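You operate a simulated robot arm through the tools that you are given. There is no shell and no other tool. Be economical: measure what you need, move in short steps, check, and stop when the job is done.

You run a simulated robot arm. Do the job below in one go: nothing can be reset, and whatever is moved stays where it is left.

TASK
Burp both bottles in the holder, then put them in the white crate.
Fine: till the froth has gone down; clasps shut again.

Only the result counts: the job must be done as asked and must still hold three seconds after the hand-in. Knocking over, shifting, dropping, spilling or breaking anything else fails it.

THE ROBOT
A 6-joint arm with a two-finger parallel gripper, fixed in place. Base frame: the origin is at the foot of the arm, x ahead of it, y to its left, z up. Readings come in m, degrees, newtons and seconds.
With the tool pointing down near the work surface it reaches from about 0.2 to 0.48 m from the base axis. Its first joint turns from -115.0 to 115.0 degrees. Payload 4.2 kg.
Tool frame: the origin (TCP) lies between the finger pads and is the grasp point; the fingertips stand 0.023 m ahead of it; z points along the fingers, y is the line along which they close. The gripper opens to 0.094 m. The fingers are 0.038 m wide and 0.01 m thick; the gripper's body (0.054 by 0.096 m) begins 0.039 m behind the TCP.
Orientation is told as [roll, pitch, yaw] about the base's x, y, z axes, in that order, counted from this pose: with the fingers straight down and closing along the base's y, the tool's x points along the base's -x, its y along +y and its z along -z.

THE INTERFACE
- The arm moves only by the tool jog_arm. Its argument "steps" is text: rows parted by semicolons, each of 7 numbers parted by spaces: the shift along the tool's x, y, z in units of 500 mm (1.0 is 500 mm), then the turn, a rotation vector about the tool's x, y, z in units of 120 degrees (1.0 is 120 degrees), then the gripper command, from -1 (shut) to 1 (fully open), values between in proportion. In form: x y z rx ry rz claw; .... A call has 1 to 8 rows; each row is the pose to reach, as a shift and turn from the pose commanded when the call began, along the tool's axes at that moment. A call with a number of a shift or a turn outside -1 to 1 is refused whole. Rows are played at 5 a second. More than 0.05 m and 8.6 degrees between two rows, or a gripper value outside its range, and nothing of the call is played. Where a pose cannot be reached the arm comes as near as it can. A force on the tool above 90 N (or 10 N above the force at the start of the call, whichever is more), or a blocked arm, ends the call early, and 0.2 s more pass. The fingers move at their own pace (about 0.108 m/s each) and stop on an object; they squeeze with about 29 N. The grip force told is the motor's: it shows also when the fingers shut on nothing. Time passes only in rows, and 0.2 s behind the last, so rows that repeat a pose let the fingers close. It gives the time, the measured TCP pose, the force on the tool (base axes), the opening and the grip force at its end, in the units of the frame above (readings bear some noise).
- Cameras (640 x 400 px; columns grow to the right, rows downward): "scene" is fixed at [0.0427, -0.4984, 1.4883]; the picture's right is [-0.05, -1.00, 0.00], its down [-0.55, 0.03, -0.83] and it looks along [0.83, -0.04, -0.56] (base axes); focal length 260 px, centre (320, 200). "wrist" rides on the gripper at [0.087, 0.016, -0.074] in the tool frame; the picture's right is [-0.18, 0.98, 0.00], its down [-0.58, -0.11, -0.81] and it looks along [-0.79, -0.15, 0.59] (tool axes); focal length 243 px, centre (320, 200). There is no depth. A picture from a camera that has moved, and an enlarged one, comes with that camera's place and axes in the base frame and with its lens. The place of the scene camera against the robot may be out by one fixed shift of up to 0.012 m in any direction.
- capture(camera): a new picture of that camera. It takes no simulated time.
- lift_body(by): slides the trunk up (or, below 0, down) by that many m; the arm rides with it, the base frame stays. It gives what a move gives, with no picture.
- zoom(camera, box): a new picture of the part [left, top, right, bottom] of that camera's present view, enlarged. It takes no simulated time.
- job_done(): hands the job in; it is judged then, once.

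Work in short steps. Places have to be worked out from the pictures, the camera data and where the tool is seen: move nearer, look again, correct. Check each grasp and each placing, and mend what went wrong. You have 120 turns and 68 pictures in all, those below and enlarged ones among them. Open the gripper and draw the arm clear of the work before you hand the job in, unless the task says otherwise; then end with one line.

The tools are called after "Emit:" as a command line: name --argument value ..., lists and objects as JSON in quotes. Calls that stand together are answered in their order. jog_arm: Moves the arm, as the interface text tells. Its arguments: {"type":"object","properties":{"steps":{"type":"string"}},"required":["steps"]} The other tools are called the same way: lift_body (by) slides the trunk up or down; capture (camera) takes a picture; zoom (camera, box) takes an enlarged picture of a part of a camera's view; job_done () hands the job in.

At the start:

```text
time: 0.0
tcp_pos: [0.2739, -0.4211, 1.3545]
orientation: [0.1, 0.1, 0.0]
ft_force: [0.6, -0.4, -0.7]
grip_width: 0.0942
gripper_force: 0.1
trunk travel left (down, up): [-0.825, 0.165]
```

scene: 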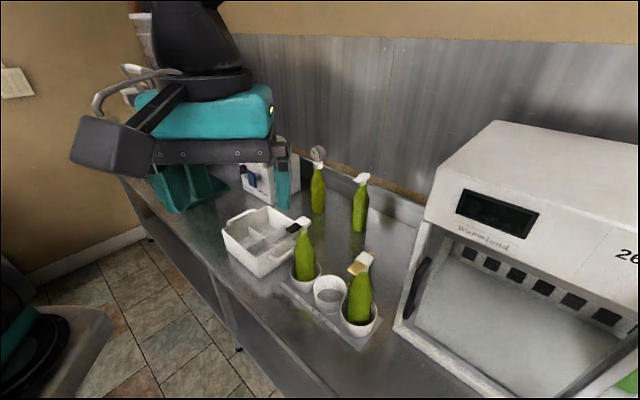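
wrist: 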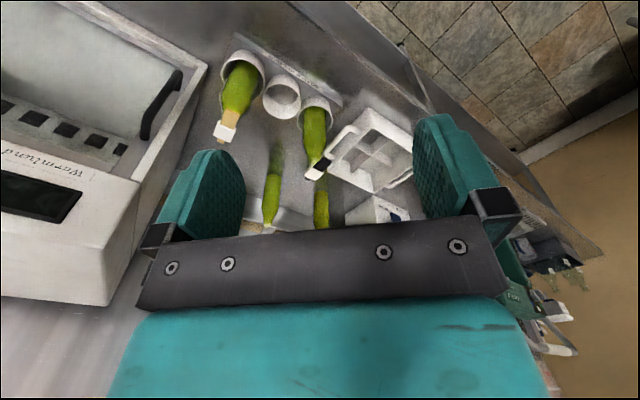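

The holder seems to hold two swing-top bottles, with the white crate at its left and two other bottles behind. I look closer first.

Emit:
zoom --camera "scene" --box '[270, 200, 400, 360]'

Emit:
zoom --camera "scene" --box '[210, 130, 390, 290]'

```text
2.50 times, centred on (335, 280) of scene
camera zoom: at [0.0427, -0.4984, 1.4883], right [-0.05, -1.0, 0.0], down [-0.55, 0.03, -0.83], along [0.83, -0.04, -0.56], focal length 651 px, centre (282, 0)
```

zoom: 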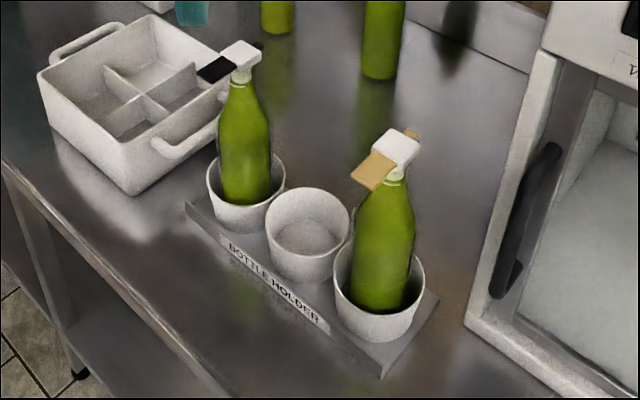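

```text
2.50 times, centred on (300, 210) of scene
camera zoom: at [0.0427, -0.4984, 1.4883], right [-0.05, -1.0, 0.0], down [-0.55, 0.03, -0.83], along [0.83, -0.04, -0.56], focal length 651 px, centre (370, 175)
```

zoom: 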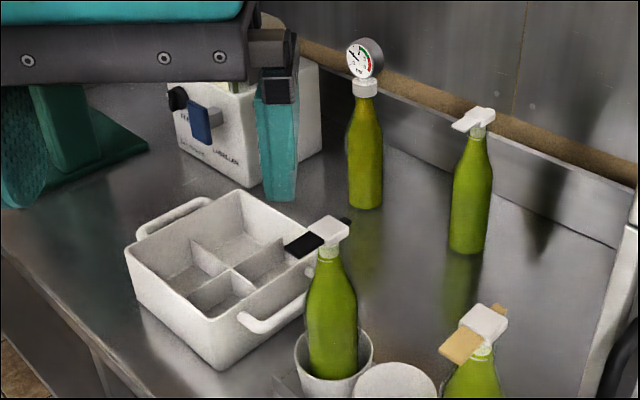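

By triangulating the two views, the bottles' caps seem to be near (0.56, -0.48, 1.07), which does not fit the stated surface height. I lower the trunk a little over free space and look again for better parallax.

Emit:
lift_body --by -0.12

Emit:
capture --camera "wrist"

Emit:
capture --camera "scene"

```text
time: 1.5
tcp_pos: [0.2748, -0.4207, 1.2335]
orientation: [0.1, 0.1, 0.0]
ft_force: [1.0, 0.0, -0.1]
grip_width: 0.094
gripper_force: 0.0
trunk travel left (down, up): [-0.705, 0.285]
```

```text
63 pictures are left
camera wrist: at [0.1891, -0.4047, 1.3091], right [0.18, 0.98, 0.0], down [0.58, -0.11, 0.81], along [0.79, -0.15, -0.59], focal length 243 px, centre (320, 200)
```

wrist: 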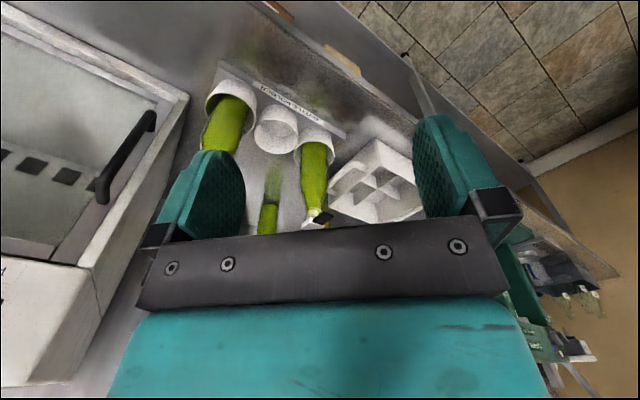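

```text
62 pictures are left
```

scene: 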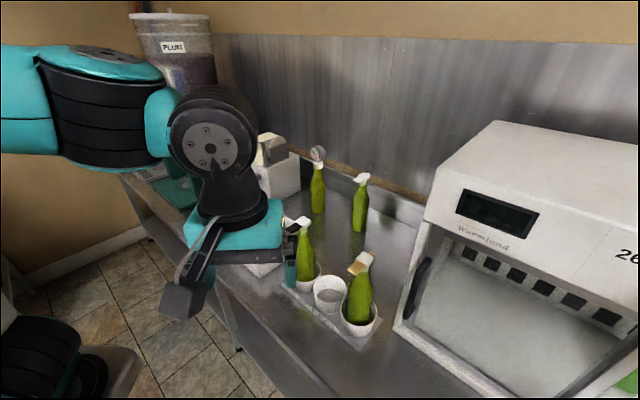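

The table seems to be at about z 0.85, with the black-lever bottle's cap near (0.54, -0.48, 1.09). I now study the caps closely.

Emit:
zoom --camera "scene" --box '[340, 245, 380, 270]'

Emit:
zoom --camera "scene" --box '[280, 210, 320, 235]'

```text
16.00 times, centred on (360, 258) of scene
camera zoom: at [0.0427, -0.4984, 1.4883], right [-0.05, -1.0, 0.0], down [-0.55, 0.03, -0.83], along [0.83, -0.04, -0.56], focal length 4168 px, centre (-320, -720)
```

zoom: 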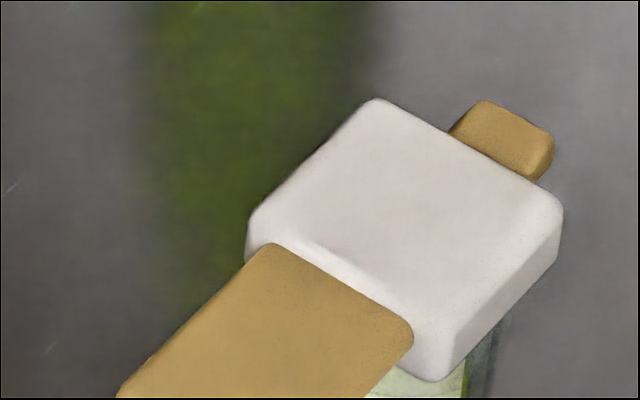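

```text
16.00 times, centred on (300, 222) of scene
camera zoom: at [0.0427, -0.4984, 1.4883], right [-0.05, -1.0, 0.0], down [-0.55, 0.03, -0.83], along [0.83, -0.04, -0.56], focal length 4168 px, centre (640, -160)
```

zoom: 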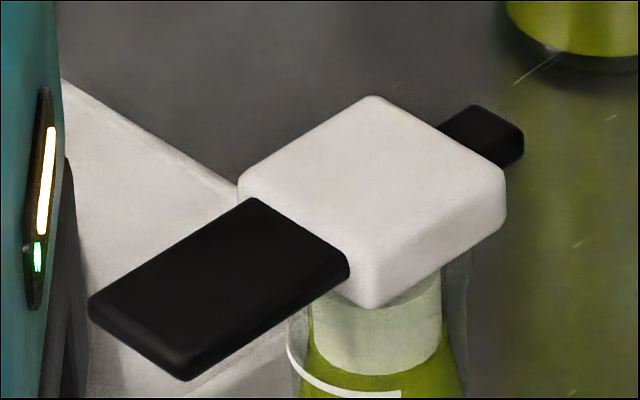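

The geometry suggests the holder row, tabs and table edge all sit at about 45° to the base: the thumb tabs point back to the arm's base. I yaw the tool by -45° in place so that it faces the holder.

Emit:
jog_arm --steps "0 0 0 0 0 0.0625 0; 0 0 0 0 0 0.125 0; 0 0 0 0 0 0.1875 0; 0 0 0 0 0 0.25 0; 0 0 0 0 0 0.3125 0; 0 0 0 0 0 0.375 0"

Emit:
capture --camera "wrist"

```text
time: 2.9
tcp_pos: [0.2752, -0.4203, 1.2335]
orientation: [0.0, 0.0, -45.1]
ft_force: [0.4, 0.0, 0.2]
grip_width: 0.0471
gripper_force: 0.0
trunk travel left (down, up): [-0.705, 0.285]
```

```text
59 pictures are left
camera wrist: at [0.2263, -0.3482, 1.3092], right [0.83, 0.56, 0.0], down [0.33, -0.49, 0.81], along [0.45, -0.67, -0.59], focal length 243 px, centre (320, 200)
```

wrist: 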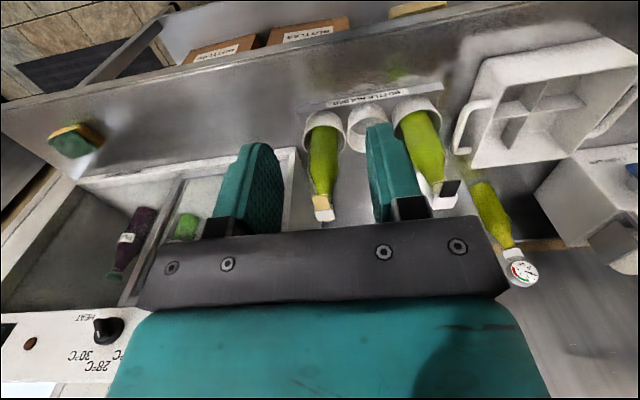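

Fresh parallax puts the tan cap near (0.405, -0.606, 1.10) and the black one near (0.51, -0.48, 1.115). I approach the tan tab part way, staying above cap height, to test reach and look again.

Emit:
jog_arm --steps "-0.06 -0.02 0 0 0 0 0; -0.12 -0.04 0 0 0 0 0; -0.18 -0.06 0 0 0 0 0; -0.24 -0.078 0 0 0 0 0"

Emit:
capture --camera "wrist"

Emit:
capture --camera "scene"

```text
time: 3.9
tcp_pos: [0.3339, -0.5342, 1.2352]
orientation: [0.0, -0.1, -45.0]
ft_force: [-0.7, -0.5, 0.6]
grip_width: 0.0472
gripper_force: 0.1
trunk travel left (down, up): [-0.705, 0.285]
```

```text
58 pictures are left
camera wrist: at [0.2843, -0.4609, 1.3092], right [0.82, 0.57, 0.0], down [0.33, -0.49, 0.81], along [0.46, -0.67, -0.59], focal length 243 px, centre (320, 200)
```

wrist: 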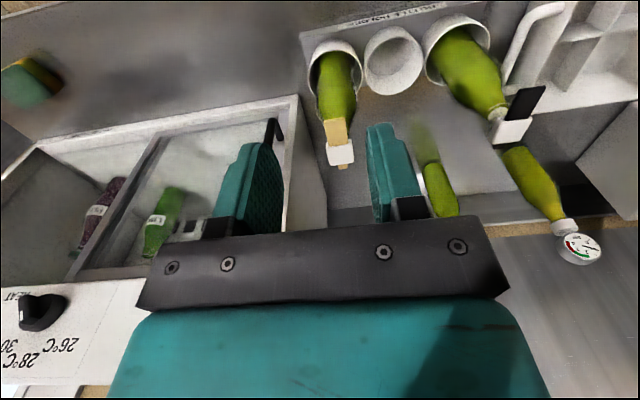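

```text
57 pictures are left
```

scene: 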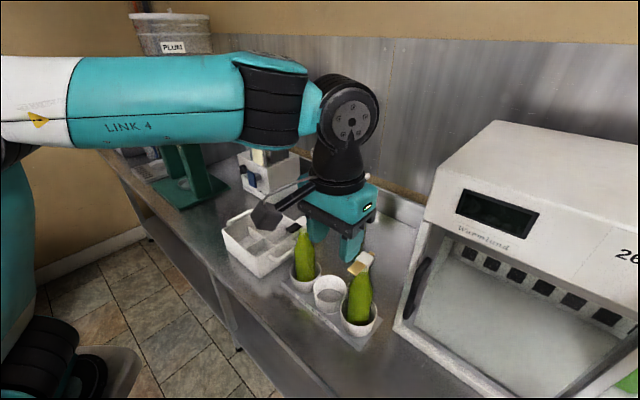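

Reach is fine here. The tan tab is near (0.385, -0.582, 1.105). I move above it and descend until the fingertips are about 2 cm above the tab.

Emit:
jog_arm --steps "-0.07 0.002 0 0 0 0 0; -0.134 0.004 0 0 0 0 0; -0.134 0.004 0.08 0 0 0 0; -0.134 0.004 0.15 0 0 0 0"

Emit:
capture --camera "wrist"

Emit:
zoom --camera "scene" --box '[310, 215, 400, 271]'

```text
time: 4.9
tcp_pos: [0.3822, -0.5801, 1.1604]
orientation: [0.0, 0.0, -45.0]
ft_force: [0.9, -0.3, 0.2]
grip_width: 0.0469
gripper_force: 0.1
trunk travel left (down, up): [-0.705, 0.285]
```

```text
56 pictures are left
camera wrist: at [0.3325, -0.5066, 1.2343], right [0.82, 0.57, 0.0], down [0.33, -0.49, 0.81], along [0.46, -0.67, -0.59], focal length 243 px, centre (320, 200)
```

wrist: 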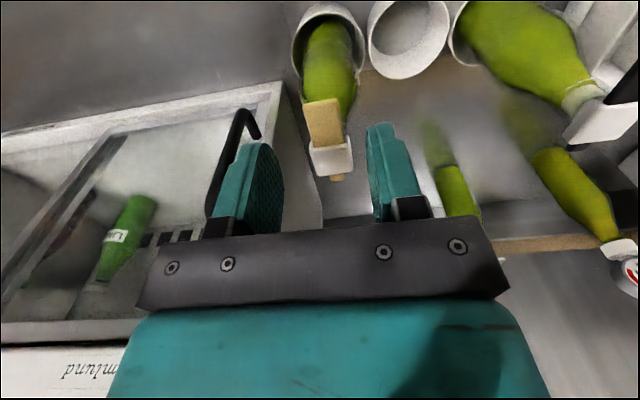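

```text
7.11 times, centred on (355, 243) of scene
camera zoom: at [0.0427, -0.4984, 1.4883], right [-0.05, -1.0, 0.0], down [-0.55, 0.03, -0.83], along [0.83, -0.04, -0.56], focal length 1852 px, centre (71, -106)
```

zoom: 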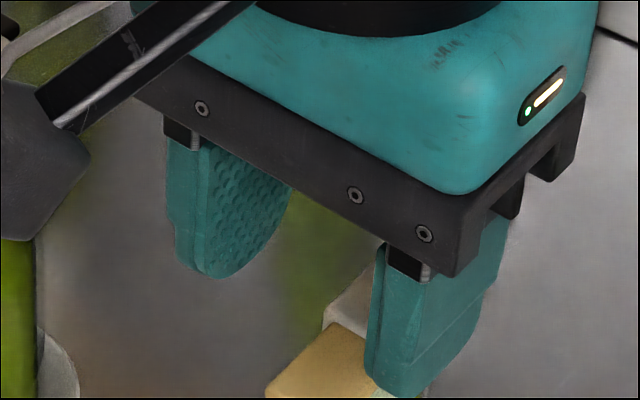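

The tab centre is about 6 mm beyond the TCP radially and centred between the fingers, so the fingers will clear the cap. I descend around the tab without closing.

Emit:
jog_arm --steps "0 0.003 0.03 0 0 0 0; 0 0.003 0.06 0 0 0 0; 0 0.003 0.09 0 0 0 0"

Emit:
capture --camera "wrist"

Emit:
zoom --camera "scene" --box '[320, 225, 400, 275]'

```text
time: 5.7
tcp_pos: [0.3815, -0.5776, 1.1149]
orientation: [-0.1, 0.0, -45.0]
ft_force: [0.1, -0.1, 0.5]
grip_width: 0.047
gripper_force: 0.0
trunk travel left (down, up): [-0.705, 0.285]
```

```text
54 pictures are left
camera wrist: at [0.3335, -0.5051, 1.1891], right [0.82, 0.57, 0.0], down [0.34, -0.49, 0.81], along [0.46, -0.67, -0.59], focal length 243 px, centre (320, 200)
```

wrist: 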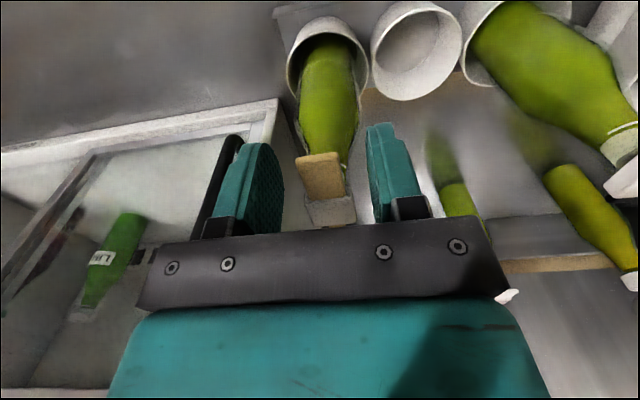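

```text
8.00 times, centred on (360, 250) of scene
camera zoom: at [0.0427, -0.4984, 1.4883], right [-0.05, -1.0, 0.0], down [-0.55, 0.03, -0.83], along [0.83, -0.04, -0.56], focal length 2084 px, centre (0, -200)
```

zoom: 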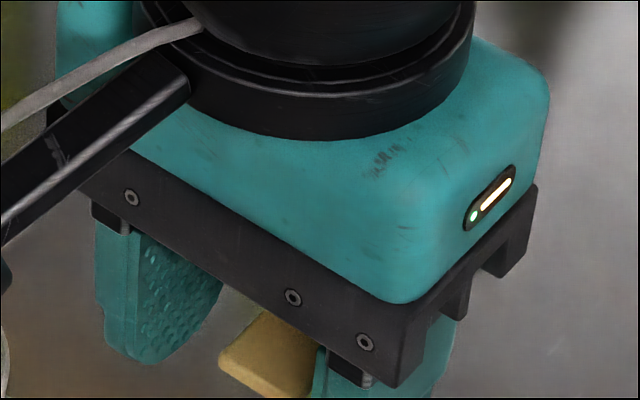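

The tab sits about 1 cm below the TCP, between the fingers. I close gently on its sides.

Emit:
jog_arm --steps "0 0 0.008 0 0 0 -0.3; 0 0 0.008 0 0 0 -0.6; 0 0 0.008 0 0 0 -1; 0 0 0.008 0 0 0 -1"

Emit:
capture --camera "wrist"

```text
time: 6.7
tcp_pos: [0.3817, -0.578, 1.1112]
orientation: [-0.1, 0.1, -45.1]
ft_force: [-0.1, 0.2, -0.2]
grip_width: 0.0208
gripper_force: 28.9
trunk travel left (down, up): [-0.705, 0.285]
```

```text
52 pictures are left
camera wrist: at [0.3334, -0.5051, 1.1852], right [0.82, 0.57, 0.0], down [0.34, -0.49, 0.81], along [0.46, -0.66, -0.59], focal length 243 px, centre (320, 200)
```

wrist: 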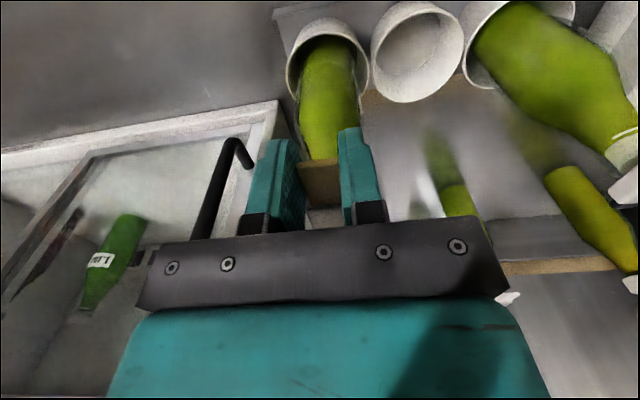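

The tab is held (opening 0.021 m). Assuming the hinge is the small lug on the far side, I lift and tilt about it by 6° and watch the forces.

Emit:
jog_arm --steps "-0.0009 0 -0.0048 0 0.021 0 -1; -0.002 0 -0.0115 0 0.05 0 -1"

Emit:
zoom --camera "scene" --box '[320, 225, 400, 345]'

Emit:
capture --camera "wrist"

```text
time: 7.3
tcp_pos: [0.3833, -0.5792, 1.116]
orientation: [0.0, 5.9, -45.0]
ft_force: [2.3, -0.2, 7.0]
grip_width: 0.0211
gripper_force: 28.7
trunk travel left (down, up): [-0.705, 0.285]
```

```text
3.33 times, centred on (360, 285) of scene
camera zoom: at [0.0427, -0.4984, 1.4883], right [-0.05, -1.0, 0.0], down [-0.55, 0.03, -0.83], along [0.83, -0.04, -0.56], focal length 868 px, centre (187, -83)
```

zoom: 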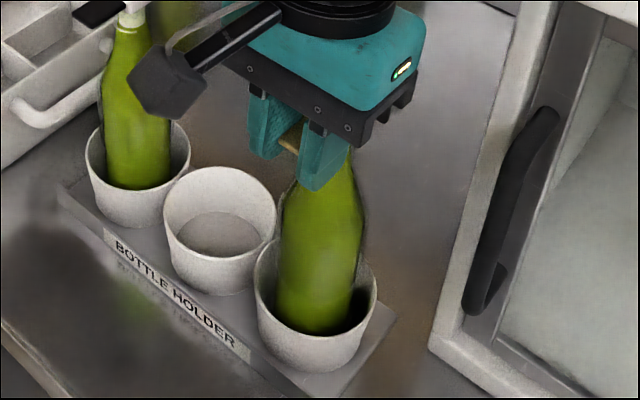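

```text
50 pictures are left
camera wrist: at [0.3401, -0.5119, 1.2003], right [0.82, 0.57, -0.02], down [0.39, -0.54, 0.74], along [0.41, -0.62, -0.67], focal length 243 px, centre (320, 200)
```

wrist: 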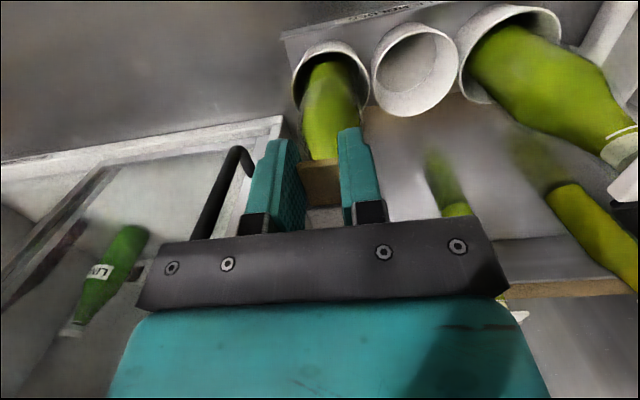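

Force rose to 7 N, with no clear sign of opening yet. I continue to 14° and compare.

Emit:
jog_arm --steps "-0.0016 0 -0.0075 0 0.033 0 -1; -0.0034 0 -0.0154 0 0.067 0 -1"

Emit:
zoom --camera "scene" --box '[320, 225, 400, 345]'

Emit:
zoom --camera "wrist" --box '[240, 20, 400, 240]'

```text
time: 7.9
tcp_pos: [0.3848, -0.5799, 1.1248]
orientation: [0.0, 14.0, -45.0]
ft_force: [2.8, -2.2, 13.1]
grip_width: 0.0215
gripper_force: 29.2
trunk travel left (down, up): [-0.705, 0.285]
```

```text
3.33 times, centred on (360, 285) of scene
camera zoom: at [0.0427, -0.4984, 1.4883], right [-0.05, -1.0, 0.0], down [-0.55, 0.03, -0.83], along [0.83, -0.04, -0.56], focal length 868 px, centre (187, -83)
```

zoom: 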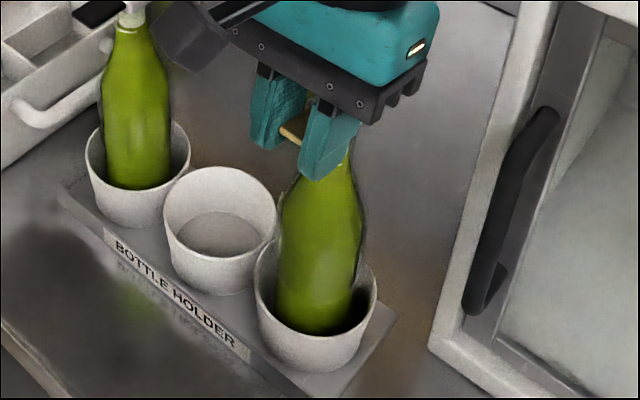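

```text
1.82 times, centred on (320, 130) of wrist
camera zoom: at [0.3499, -0.5219, 1.2176], right [0.82, 0.57, -0.04], down [0.46, -0.61, 0.64], along [0.34, -0.55, -0.77], focal length 441 px, centre (320, 327)
```

zoom: 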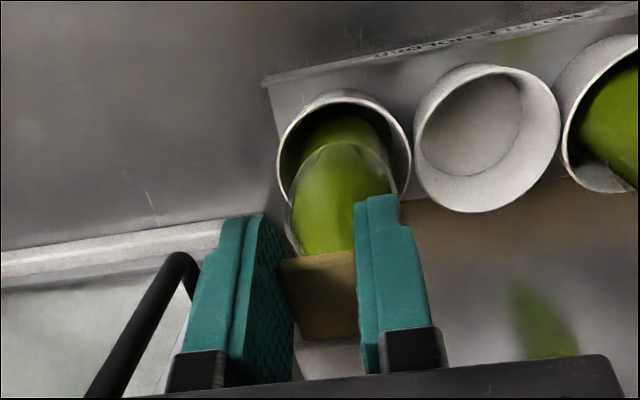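

The bottle stays put while the tab turns with the gripper. The clasp acts like a spring (13 N), so I carry on opening to about 24°.

Emit:
jog_arm --steps "-0.003 0 -0.009 0 0.042 0 -1; -0.006 0 -0.0185 0 0.083 0 -1"

Emit:
zoom --camera "scene" --box '[320, 225, 400, 345]'

```text
time: 8.5
tcp_pos: [0.3967, -0.5623, 1.1174]
orientation: [0.0, 17.0, -45.0]
ft_force: [-0.4, -2.8, 3.9]
grip_width: 0.0215
gripper_force: 29.3
out of reach, approached as far as the arm can: row 1, 2
trunk travel left (down, up): [-0.705, 0.285]
```

```text
3.33 times, centred on (360, 285) of scene
camera zoom: at [0.0427, -0.4984, 1.4883], right [-0.05, -1.0, 0.0], down [-0.55, 0.03, -0.83], along [0.83, -0.04, -0.56], focal length 868 px, centre (187, -83)
```

zoom: 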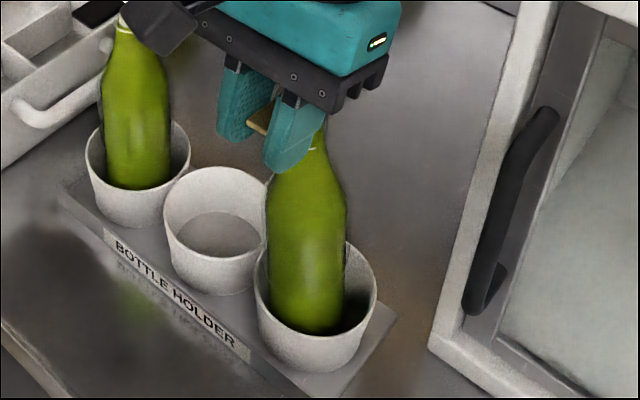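

The arm ran out of reach and slid sideways, tipping the bottle slightly. I make a small correcting move back to see what the commanded pose refers to.

Emit:
jog_arm --steps "0.002 0 0.008 0 -0.05 0 -1"

```text
time: 8.9
tcp_pos: [0.3927, -0.5644, 1.1142]
orientation: [-0.7, 13.3, -45.0]
ft_force: [0.1, -0.9, -5.6]
grip_width: 0.0211
gripper_force: 28.8
out of reach, approached as far as the arm can: row 1
trunk travel left (down, up): [-0.705, 0.285]
```

Still unreachable, so I let go of the tab to let the bottle settle upright in its cup.

Emit:
jog_arm --steps "0 0 0 0 0 0 -0.3; 0 0 0 0 0 0 0"

Emit:
zoom --camera "scene" --box '[320, 225, 400, 345]'

```text
time: 9.5
tcp_pos: [0.3921, -0.5654, 1.117]
orientation: [-0.8, 13.2, -44.8]
ft_force: [0.1, -0.2, 0.4]
grip_width: 0.047
gripper_force: 0.1
trunk travel left (down, up): [-0.705, 0.285]
```

```text
3.33 times, centred on (360, 285) of scene
camera zoom: at [0.0427, -0.4984, 1.4883], right [-0.05, -1.0, 0.0], down [-0.55, 0.03, -0.83], along [0.83, -0.04, -0.56], focal length 868 px, centre (187, -83)
```

zoom: 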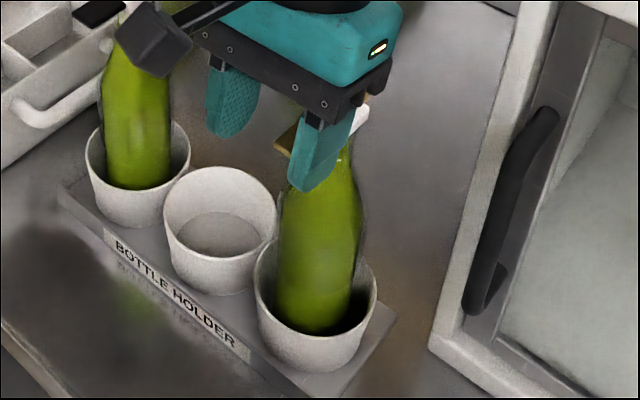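

The bottle has settled and the arm is back within reach. I'll rise clear, then re-tilt the tool so that the fingers point outward and down at 45°. Opening then swings the wrist back over a reachable range.

Emit:
jog_arm --steps "0.014 0 -0.06 0 0 0 0; 0.027 0 -0.117 0 0 0 0; 0.06 0 -0.117 0 -0.055 0 0; 0.1 0 -0.117 0 -0.11 0 0"

Emit:
capture --camera "wrist"

```text
time: 10.5
tcp_pos: [0.3783, -0.5799, 1.2258]
orientation: [0.1, -2.3, -44.9]
ft_force: [0.4, -0.8, -0.8]
grip_width: 0.0469
gripper_force: 0.1
out of reach, approached as far as the arm can: row 2, 3, 4
trunk travel left (down, up): [-0.705, 0.285]
```

```text
45 pictures are left
camera wrist: at [0.3276, -0.5055, 1.2974], right [0.82, 0.57, 0.01], down [0.31, -0.47, 0.83], along [0.47, -0.68, -0.56], focal length 243 px, centre (320, 200)
```

wrist: 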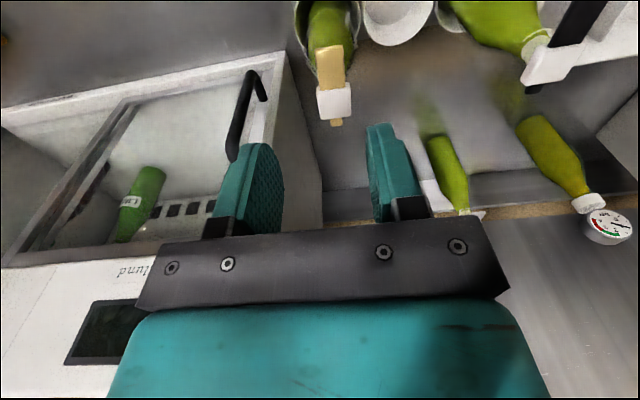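

Reach shrinks with height, so a higher trunk should help. I raise it 0.12 m and then come down, retreating while tilting 43° so that the fingers point outward at the tan tab.

Emit:
lift_body --by 0.12

Emit:
jog_arm --steps "0.013 0.002 0.065 0 -0.0594 0 0; 0.026 0.004 0.13 0 -0.1188 0 0; 0.039 0.006 0.195 0 -0.178 0 0; 0.052 0.008 0.26 0 -0.237 0 0; 0.065 0.01 0.325 0 -0.297 0 0; 0.078 0.01 0.385 0 -0.356 0 0"

Emit:
capture --camera "wrist"

```text
time: 12.0
tcp_pos: [0.3778, -0.5798, 1.3472]
orientation: [0.0, -2.2, -45.0]
ft_force: [0.7, -0.2, 0.9]
grip_width: 0.047
gripper_force: 0.1
trunk travel left (down, up): [-0.825, 0.165]
```

```text
time: 12.9
tcp_pos: [0.3848, -0.6778, 1.3345]
orientation: [-0.3, -25.1, -46.1]
ft_force: [-25.9, 53.1, 36.8]
grip_width: 0.0376
gripper_force: 0.1
out of reach, approached as far as the arm can: row 1, 2, 3, 4
trunk travel left (down, up): [-0.825, 0.165]
stopped in row 4: the force on the tool passed its limit (the readings are from after the stop); the commanded pose is now the measured one
```

```text
44 pictures are left
camera wrist: at [0.3204, -0.5875, 1.3655], right [0.82, 0.56, 0.07], down [0.05, -0.21, 0.98], along [0.56, -0.8, -0.2], focal length 243 px, centre (320, 200)
```

wrist: 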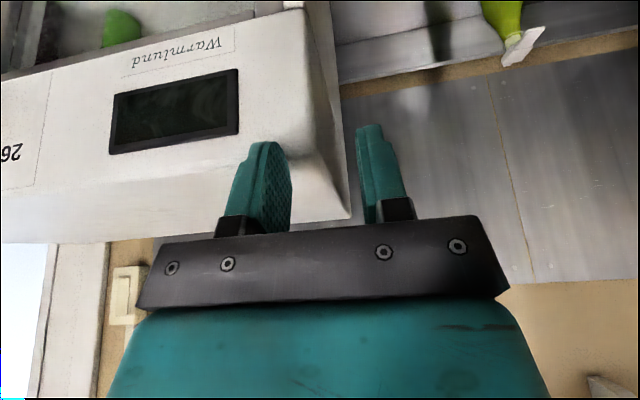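

The unreachable poses pushed the hand outward into the warming cabinet. I back straight off radially.

Emit:
jog_arm --steps "0.06 0 -0.028 0 0 0 0; 0.121 0 -0.056 0 0 0 0; 0.181 0 -0.085 0 0 0 0; 0.25 0 -0.117 0 0 0 0"

Emit:
capture --camera "scene"

```text
time: 13.9
tcp_pos: [0.3103, -0.6686, 1.3753]
orientation: [0.1, -23.9, -45.5]
ft_force: [0.2, -1.6, -0.4]
grip_width: 0.047
gripper_force: 0.1
out of reach, approached as far as the arm can: row 1, 2, 3, 4
trunk travel left (down, up): [-0.825, 0.165]
```

```text
43 pictures are left
```

scene: 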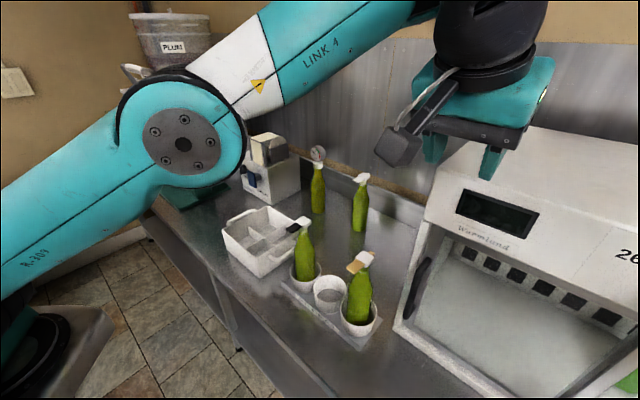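

Nothing seems disturbed. I return the tool to straight down here in open space, to get out of the awkward joint configuration.

Emit:
jog_arm --steps "0.03 0 -0.02 0 0.067 0 0; 0.06 0 -0.03 0 0.133 0 0; 0.09 0 -0.03 0 0.2 0 0"

```text
time: 14.7
tcp_pos: [0.277, -0.6388, 1.3725]
orientation: [-0.1, -1.5, -45.8]
ft_force: [0.0, 0.3, -0.9]
grip_width: 0.047
gripper_force: 0.1
out of reach, approached as far as the arm can: row 3
trunk travel left (down, up): [-0.825, 0.165]
```

Now it follows. I retreat radially with the tool down.

Emit:
jog_arm --steps "0.07 0.03 0 0 0 0 0; 0.14 0.06 0 0 0 0 0; 0.21 0.09 0 0 0 0 0; 0.28 0.12 0 0 0 0 0"

```text
time: 15.7
tcp_pos: [0.2225, -0.4968, 1.3704]
orientation: [0.0, -0.1, -45.5]
ft_force: [-0.4, -0.8, -0.5]
grip_width: 0.047
gripper_force: 0.0
trunk travel left (down, up): [-0.825, 0.165]
```

Now I test the 43° outward tilt here, where there is room.

Emit:
jog_arm --steps "0 0 0 0 -0.06 0 0; 0 0 0 0 -0.12 0 0; 0 0 0 0 -0.18 0 0; 0 0 0 0 -0.24 0 0; 0 0 0 0 -0.3 0 0; 0 0 0 0 -0.36 0 0"

```text
time: 17.1
tcp_pos: [0.2448, -0.5081, 1.3701]
orientation: [-0.3, -43.4, -45.6]
ft_force: [0.4, -0.9, -0.1]
grip_width: 0.0471
gripper_force: 0.1
out of reach, approached as far as the arm can: row 5, 6
trunk travel left (down, up): [-0.825, 0.165]
```

Fitting these limits: the shoulder is near z 1.12 with a reach of about 0.83 m to the wrist, so a higher trunk gives more reach over the bottles. I untilt, raise the trunk fully and then come down with the tool vertical.

Emit:
jog_arm --steps "0 0 0 0 0.06 0 0; 0 0 0 0 0.12 0 0; 0 0 0 0 0.18 0 0; 0 0 0 0 0.24 0 0; 0 0 0 0 0.3 0 0; 0 0 0 0 0.36 0 0"

Emit:
lift_body --by 0.165

Emit:
jog_arm --steps "0 0 0.09 0 0 0 0; 0 0 0.18 0 0 0 0; 0 0 0.27 0 0 0 0; 0 0 0.36 0 0 0 0; 0 0 0.45 0 0 0 0; 0 0 0.54 0 0 0 0; 0 0 0.62 0 0 0 0"

```text
time: 18.5
tcp_pos: [0.2461, -0.5067, 1.3699]
orientation: [0.0, -0.1, -45.5]
ft_force: [-0.1, -0.7, -0.2]
grip_width: 0.0469
gripper_force: 0.0
trunk travel left (down, up): [-0.825, 0.165]
```

```text
time: 20.4
tcp_pos: [0.245, -0.5071, 1.5356]
orientation: [-0.1, 0.0, -45.7]
ft_force: [0.0, 0.1, 0.4]
grip_width: 0.0474
gripper_force: 0.0
trunk travel left (down, up): [-0.99, 0.0]
```

```text
time: 22.0
tcp_pos: [0.245, -0.5071, 1.2239]
orientation: [-0.3, -0.2, -45.6]
ft_force: [0.1, -0.1, 1.2]
grip_width: 0.0468
gripper_force: 0.1
trunk travel left (down, up): [-0.99, 0.0]
```

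Good. Now I move to a pre-grasp pose near (0.354, -0.549, 1.19) with a 20° outward tilt, and check for reach warnings.

Emit:
jog_arm --steps "-0.055 0.025 0.02 0 0 0 0; -0.11 0.05 0.04 0 -0.0556 0 0; -0.165 0.075 0.06 0 -0.111 0 0; -0.214 0.095 0.068 0 -0.167 0 0"

Emit:
capture --camera "wrist"

```text
time: 23.0
tcp_pos: [0.3544, -0.5515, 1.1911]
orientation: [-0.2, -20.3, -45.6]
ft_force: [-0.6, -1.1, 0.6]
grip_width: 0.0469
gripper_force: 0.1
trunk travel left (down, up): [-0.99, 0.0]
```

```text
42 pictures are left
camera wrist: at [0.2917, -0.4637, 1.2308], right [0.82, 0.56, 0.06], down [0.11, -0.26, 0.96], along [0.56, -0.78, -0.28], focal length 243 px, centre (320, 200)
```

wrist: 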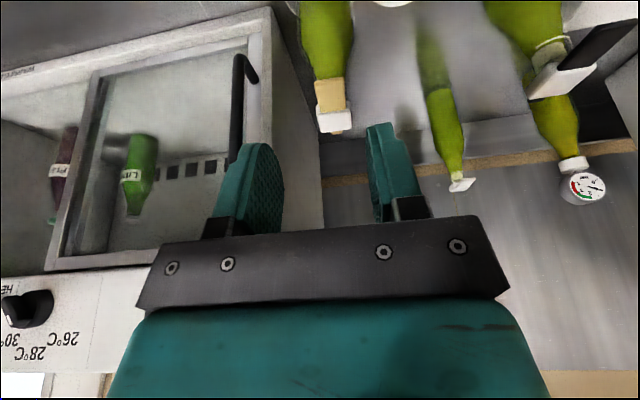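

Reach is fine and the tab lies straight ahead. I slide in around it and close.

Emit:
jog_arm --steps "-0.006 0.002 0.07 0 0 0 0; -0.0146 0.004 0.13 0 0 0 0; -0.0146 0.004 0.1735 0 0 0 0"

Emit:
zoom --camera "wrist" --box '[220, 60, 420, 240]'

```text
time: 23.8
tcp_pos: [0.3795, -0.5748, 1.1119]
orientation: [-0.1, -20.2, -45.6]
ft_force: [-0.5, 0.2, -0.3]
grip_width: 0.047
gripper_force: 0.1
trunk travel left (down, up): [-0.99, 0.0]
```

```text
2.22 times, centred on (320, 150) of wrist
camera zoom: at [0.3176, -0.4881, 1.1513], right [0.82, 0.56, 0.06], down [0.11, -0.27, 0.96], along [0.56, -0.78, -0.28], focal length 539 px, centre (320, 311)
```

zoom: 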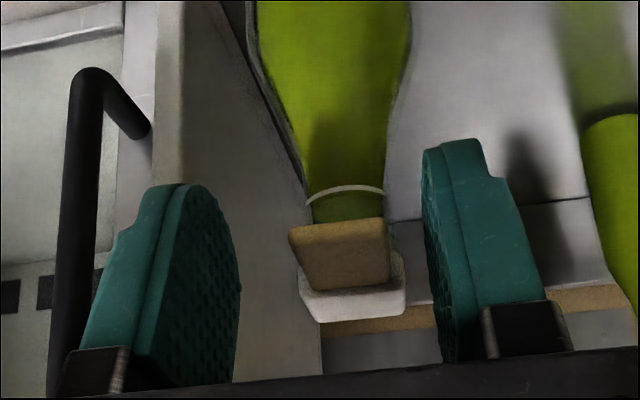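

The view is clear: the tab is centred between the fingers, and a white ring marks the neck. I close on the tab.

Emit:
jog_arm --steps "0 0 0.004 0 0 0 -0.3; 0 0 0.004 0 0 0 -0.6; 0 0 0.004 0 0 0 -1; 0 0 0.004 0 0 0 -1"

```text
time: 24.8
tcp_pos: [0.3806, -0.5753, 1.1093]
orientation: [-0.1, -20.2, -45.6]
ft_force: [-0.1, 1.0, 0.2]
grip_width: 0.0211
gripper_force: 28.7
trunk travel left (down, up): [-0.99, 0.0]
```

The tab is held again. I lift it about the far-side hinge by 16° and look.

Emit:
jog_arm --steps "-0.0082 0 -0.0136 0 0.0667 0 -1; -0.018 0 -0.0256 0 0.1333 0 -1; -0.018 0 -0.0256 0 0.1333 0 -1"

Emit:
zoom --camera "wrist" --box '[220, 20, 420, 240]'

```text
time: 25.6
tcp_pos: [0.3842, -0.5794, 1.1251]
orientation: [-0.2, -4.2, -45.6]
ft_force: [2.9, 1.1, 12.5]
grip_width: 0.0211
gripper_force: 29.5
trunk travel left (down, up): [-0.99, 0.0]
```

```text
1.82 times, centred on (320, 130) of wrist
camera zoom: at [0.3324, -0.5026, 1.1932], right [0.83, 0.56, 0.01], down [0.29, -0.45, 0.85], along [0.48, -0.7, -0.53], focal length 441 px, centre (320, 327)
```

zoom: 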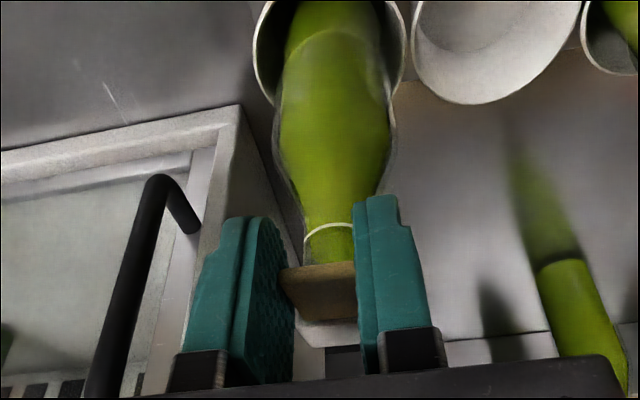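

The neck is visible and still shows no froth. I open a further 8° and then check.

Emit:
jog_arm --steps "-0.0041 0 -0.0068 0 0.0333 0 -1; -0.0082 0 -0.0136 0 0.0667 0 -1"

Emit:
zoom --camera "wrist" --box '[220, 20, 420, 240]'

```text
time: 26.2
tcp_pos: [0.387, -0.5814, 1.133]
orientation: [-0.1, 3.8, -45.6]
ft_force: [3.1, -0.9, 10.2]
grip_width: 0.0213
gripper_force: 28.8
trunk travel left (down, up): [-0.99, 0.0]
```

```text
1.82 times, centred on (320, 130) of wrist
camera zoom: at [0.342, -0.5122, 1.2125], right [0.83, 0.56, -0.01], down [0.37, -0.53, 0.77], along [0.42, -0.64, -0.64], focal length 441 px, centre (320, 327)
```

zoom: 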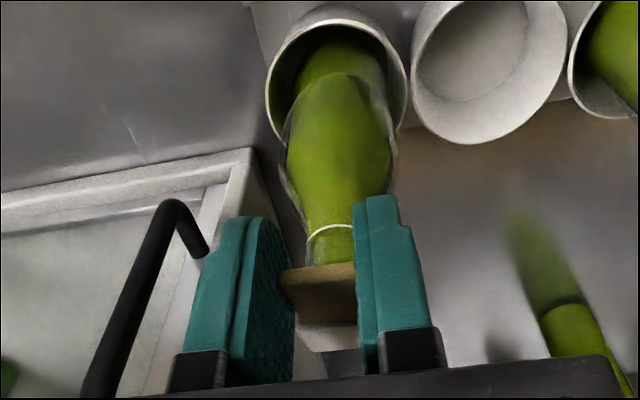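

Resistance has begun to fall. I go on by another 16° and check from both views.

Emit:
jog_arm --steps "-0.0082 0 -0.0136 0 0.0667 0 -1; -0.018 0 -0.0256 0 0.1333 0 -1"

Emit:
zoom --camera "wrist" --box '[220, 20, 420, 240]'

Emit:
zoom --camera "scene" --box '[320, 225, 400, 345]'

```text
time: 26.8
tcp_pos: [0.3927, -0.5883, 1.1444]
orientation: [-0.1, 19.9, -45.7]
ft_force: [2.3, -0.6, 8.8]
grip_width: 0.0214
gripper_force: 29.1
trunk travel left (down, up): [-0.99, 0.0]
```

```text
1.82 times, centred on (320, 130) of wrist
camera zoom: at [0.3666, -0.5371, 1.2439], right [0.82, 0.56, -0.06], down [0.5, -0.66, 0.56], along [0.27, -0.49, -0.83], focal length 441 px, centre (320, 327)
```

zoom: 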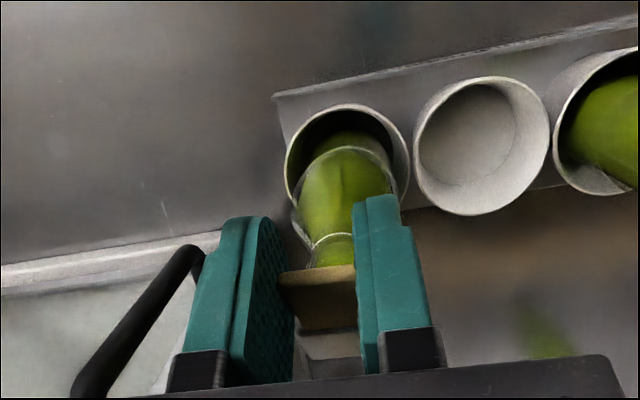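

```text
3.33 times, centred on (360, 285) of scene
camera zoom: at [0.0427, -0.4984, 1.4883], right [-0.05, -1.0, 0.0], down [-0.55, 0.03, -0.83], along [0.83, -0.04, -0.56], focal length 868 px, centre (187, -83)
```

zoom: 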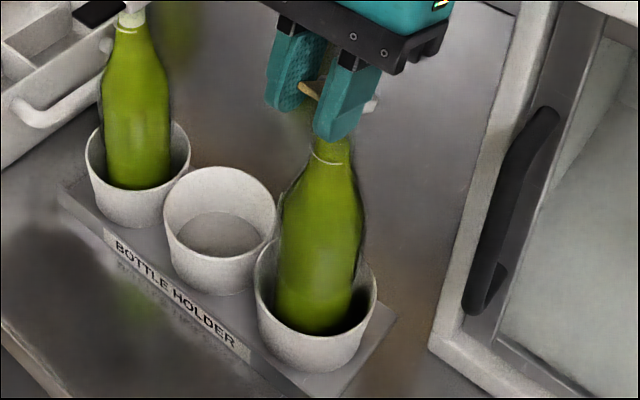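

The lid is now about 40° open and the bottle is still. I look closely at the neck for froth.

Emit:
zoom --camera "scene" --box '[340, 240, 380, 265]'

```text
16.00 times, centred on (360, 252) of scene
camera zoom: at [0.0427, -0.4984, 1.4883], right [-0.05, -1.0, 0.0], down [-0.55, 0.03, -0.83], along [0.83, -0.04, -0.56], focal length 4168 px, centre (-320, -640)
```

zoom: 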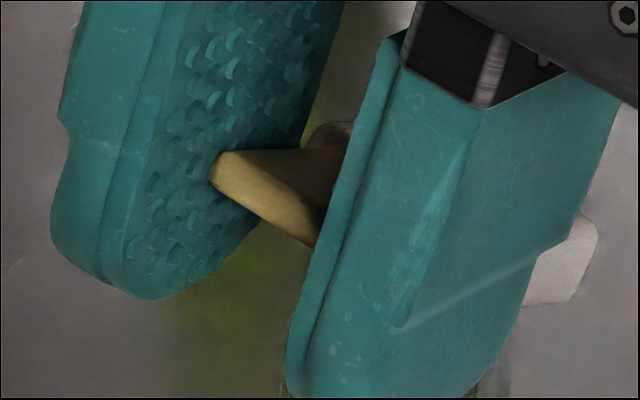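

The cap has turned with the tab. I hold it open a while and then view the neck closely.

Emit:
jog_arm --steps "0 0 0 0 0 0 -1; 0 0 0 0 0 0 -1; 0 0 0 0 0 0 -1; 0 0 0 0 0 0 -1"

Emit:
zoom --camera "scene" --box '[335, 255, 375, 295]'

Emit:
zoom --camera "wrist" --box '[290, 90, 350, 180]'

```text
time: 27.8
tcp_pos: [0.3934, -0.5892, 1.1438]
orientation: [-0.1, 19.8, -45.7]
ft_force: [2.6, 0.1, 5.5]
grip_width: 0.0213
gripper_force: 28.8
trunk travel left (down, up): [-0.99, 0.0]
```

```text
10.00 times, centred on (355, 275) of scene
camera zoom: at [0.0427, -0.4984, 1.4883], right [-0.05, -1.0, 0.0], down [-0.55, 0.03, -0.83], along [0.83, -0.04, -0.56], focal length 2605 px, centre (-30, -550)
```

zoom: 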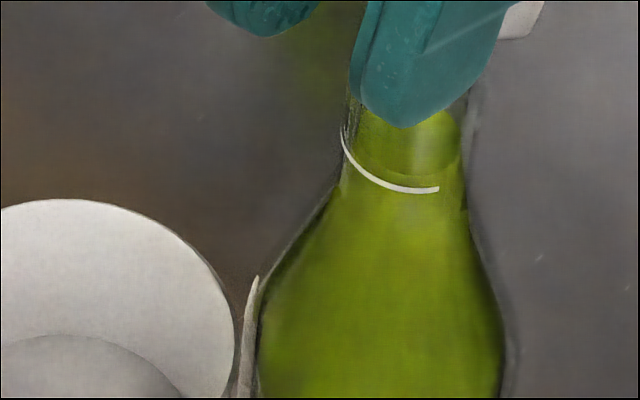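

```text
4.44 times, centred on (320, 135) of wrist
camera zoom: at [0.367, -0.5373, 1.2435], right [0.82, 0.56, -0.06], down [0.5, -0.66, 0.56], along [0.27, -0.49, -0.83], focal length 1078 px, centre (320, 489)
```

zoom: 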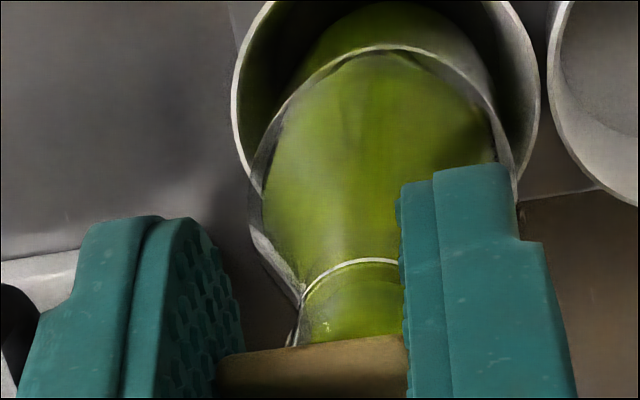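

I compare with the still-closed black bottle's neck to tell froth from liquid.

Emit:
zoom --camera "scene" --box '[285, 218, 325, 258]'

```text
10.00 times, centred on (305, 238) of scene
camera zoom: at [0.0427, -0.4984, 1.4883], right [-0.05, -1.0, 0.0], down [-0.55, 0.03, -0.83], along [0.83, -0.04, -0.56], focal length 2605 px, centre (470, -180)
```

zoom: 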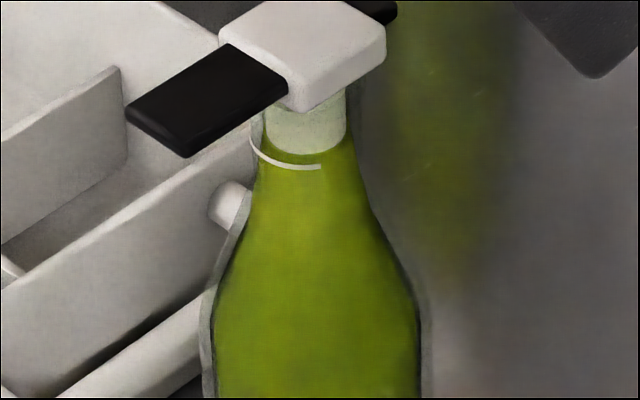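

The black bottle still shows pale froth above the white ring, while the tan one's neck is clear down to the ring, so its froth is gone. I close the clasp by reversing the same arc, with a slight press at the end.

Emit:
jog_arm --steps "0.0062 0 0.0144 0 -0.0667 0 -1; 0.0102 0 0.0296 0 -0.1333 0 -1; 0.0122 0 0.0452 0 -0.2 0 -1; 0.012 0 0.061 0 -0.2667 0 -1; 0.0096 0 0.0766 0 -0.3333 0 -1; 0.0096 0 0.081 0 -0.345 0 -1; 0.0096 0 0.081 0 -0.345 0 -1"

Emit:
zoom --camera "wrist" --box '[220, 60, 420, 240]'

```text
time: 29.4
tcp_pos: [0.3801, -0.576, 1.1075]
orientation: [-0.1, -21.6, -45.5]
ft_force: [-2.6, 2.4, -3.6]
grip_width: 0.0215
gripper_force: 29.0
trunk travel left (down, up): [-0.99, 0.0]
```

```text
2.22 times, centred on (320, 150) of wrist
camera zoom: at [0.3175, -0.4876, 1.1453], right [0.82, 0.56, 0.07], down [0.09, -0.25, 0.96], along [0.56, -0.79, -0.26], focal length 539 px, centre (320, 311)
```

zoom: 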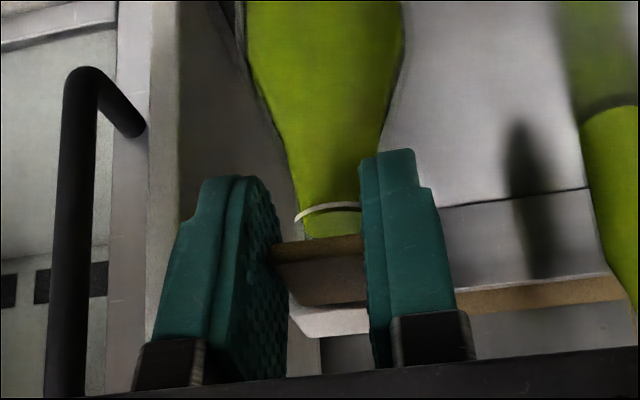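

The lid is back at its closed angle with about 4 N pressing down. I press a few millimetres more so that the clasp latches, then release.

Emit:
jog_arm --steps "0.0044 0 0.011 0 0 0 -1; 0.0074 0 0.0186 0 -0.01 0 -1; 0.0074 0 0.0186 0 -0.01 0 -1"

Emit:
jog_arm --steps "-0.0074 0 -0.0186 0 0 0 -0.5; -0.0074 0 -0.0186 0 0 0 0; -0.0074 0 -0.0186 0 0 0 0"

Emit:
capture --camera "wrist"

```text
time: 30.2
tcp_pos: [0.3822, -0.5771, 1.101]
orientation: [-0.2, -23.1, -45.6]
ft_force: [1.5, 1.0, 22.4]
grip_width: 0.0216
gripper_force: 28.9
trunk travel left (down, up): [-0.99, 0.0]
```

```text
time: 31.0
tcp_pos: [0.3814, -0.5752, 1.1076]
orientation: [-0.1, -22.8, -45.5]
ft_force: [-0.2, 1.2, -0.7]
grip_width: 0.0473
gripper_force: 0.0
trunk travel left (down, up): [-0.99, 0.0]
```

```text
31 pictures are left
camera wrist: at [0.317, -0.4869, 1.143], right [0.82, 0.57, 0.07], down [0.08, -0.24, 0.97], along [0.56, -0.79, -0.24], focal length 243 px, centre (320, 200)
```

wrist: 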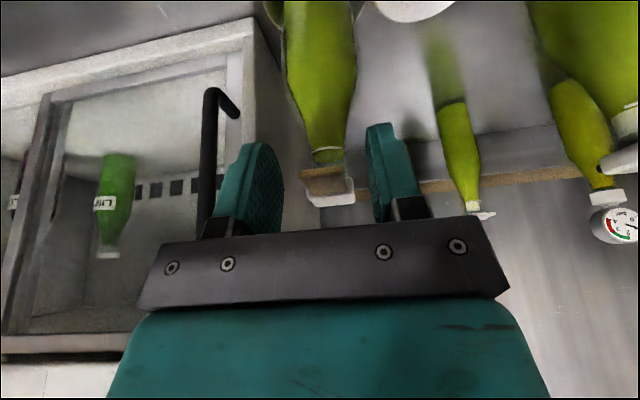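

I back out and check the clasp, the neck and the bottle's stance.

Emit:
jog_arm --steps "0 0 -0.09 0 0 0 0; 0 0 -0.18 0 0 0 0; 0.05 0 -0.25 0 0 0 0"

Emit:
zoom --camera "scene" --box '[338, 240, 388, 290]'

Emit:
capture --camera "wrist"

```text
time: 31.8
tcp_pos: [0.3306, -0.5241, 1.2143]
orientation: [-0.1, -22.8, -45.6]
ft_force: [0.5, 0.4, 0.3]
grip_width: 0.0472
gripper_force: 0.0
trunk travel left (down, up): [-0.99, 0.0]
```

```text
8.00 times, centred on (363, 265) of scene
camera zoom: at [0.0427, -0.4984, 1.4883], right [-0.05, -1.0, 0.0], down [-0.55, 0.03, -0.83], along [0.83, -0.04, -0.56], focal length 2084 px, centre (-24, -320)
```

zoom: 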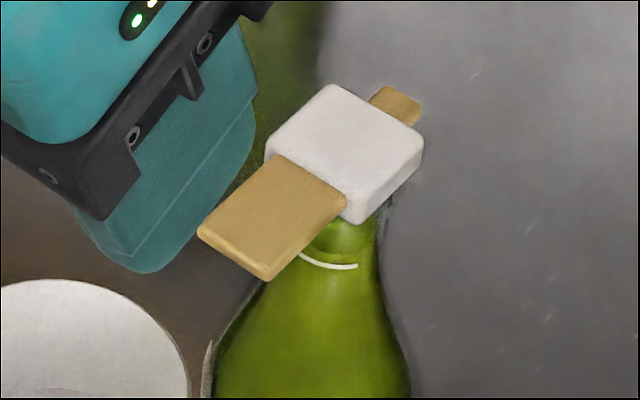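

```text
29 pictures are left
camera wrist: at [0.2673, -0.4355, 1.2484], right [0.82, 0.57, 0.07], down [0.08, -0.23, 0.97], along [0.56, -0.79, -0.24], focal length 243 px, centre (320, 200)
```

wrist: 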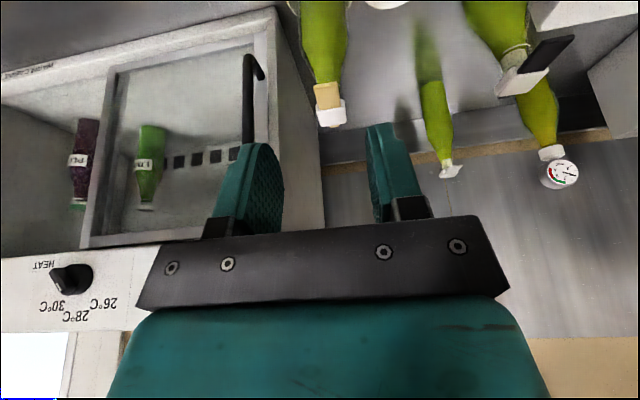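

The tan clasp lies shut and the froth is gone. Next is the black-tab bottle, whose tab I put near (0.505, -0.459, 1.10). I move to the matching pre-grasp pose.

Emit:
jog_arm --steps "0 0.083 0 0 0 0 0; 0 0.166 0 0 0 0 0; -0.016 0.25 0.03 0 0 0 0; -0.032 0.333 0.065 0 0 0 0"

Emit:
capture --camera "wrist"

```text
time: 32.8
tcp_pos: [0.4687, -0.4277, 1.1901]
orientation: [0.0, -22.8, -45.8]
ft_force: [-0.1, 0.5, -0.1]
grip_width: 0.0468
gripper_force: 0.2
trunk travel left (down, up): [-0.99, 0.0]
```

```text
28 pictures are left
camera wrist: at [0.405, -0.3393, 1.2253], right [0.82, 0.57, 0.07], down [0.08, -0.23, 0.97], along [0.56, -0.79, -0.24], focal length 243 px, centre (320, 200)
```

wrist: 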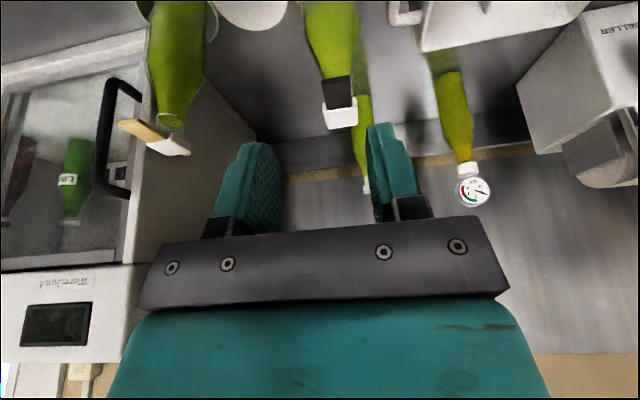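

The black tab is at about (0.513, -0.459, 1.10), 1 cm to the +y side of the tool. I slide in around it.

Emit:
jog_arm --steps "-0.005 0.0206 0.06 0 0 0 0; -0.012 0.0206 0.12 0 0 0 0; -0.017 0.0206 0.17 0 0 0 0"

Emit:
zoom --camera "wrist" --box '[220, 60, 420, 240]'

```text
time: 33.6
tcp_pos: [0.5052, -0.4481, 1.1154]
orientation: [-0.1, -22.8, -45.6]
ft_force: [-0.9, -0.1, 0.6]
grip_width: 0.0473
gripper_force: 0.1
trunk travel left (down, up): [-0.99, 0.0]
```

```text
2.22 times, centred on (320, 150) of wrist
camera zoom: at [0.4416, -0.3603, 1.1497], right [0.82, 0.57, 0.07], down [0.08, -0.23, 0.97], along [0.56, -0.79, -0.24], focal length 539 px, centre (320, 311)
```

zoom: 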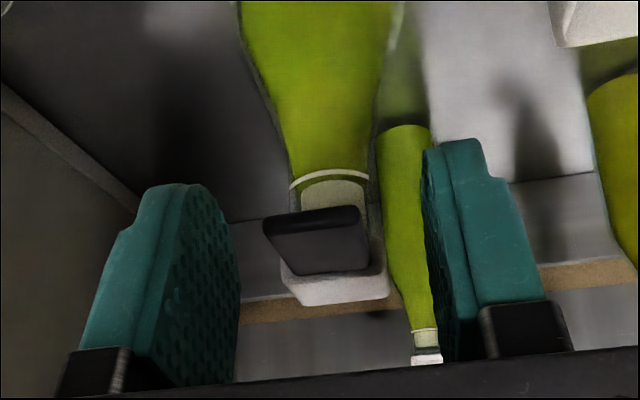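

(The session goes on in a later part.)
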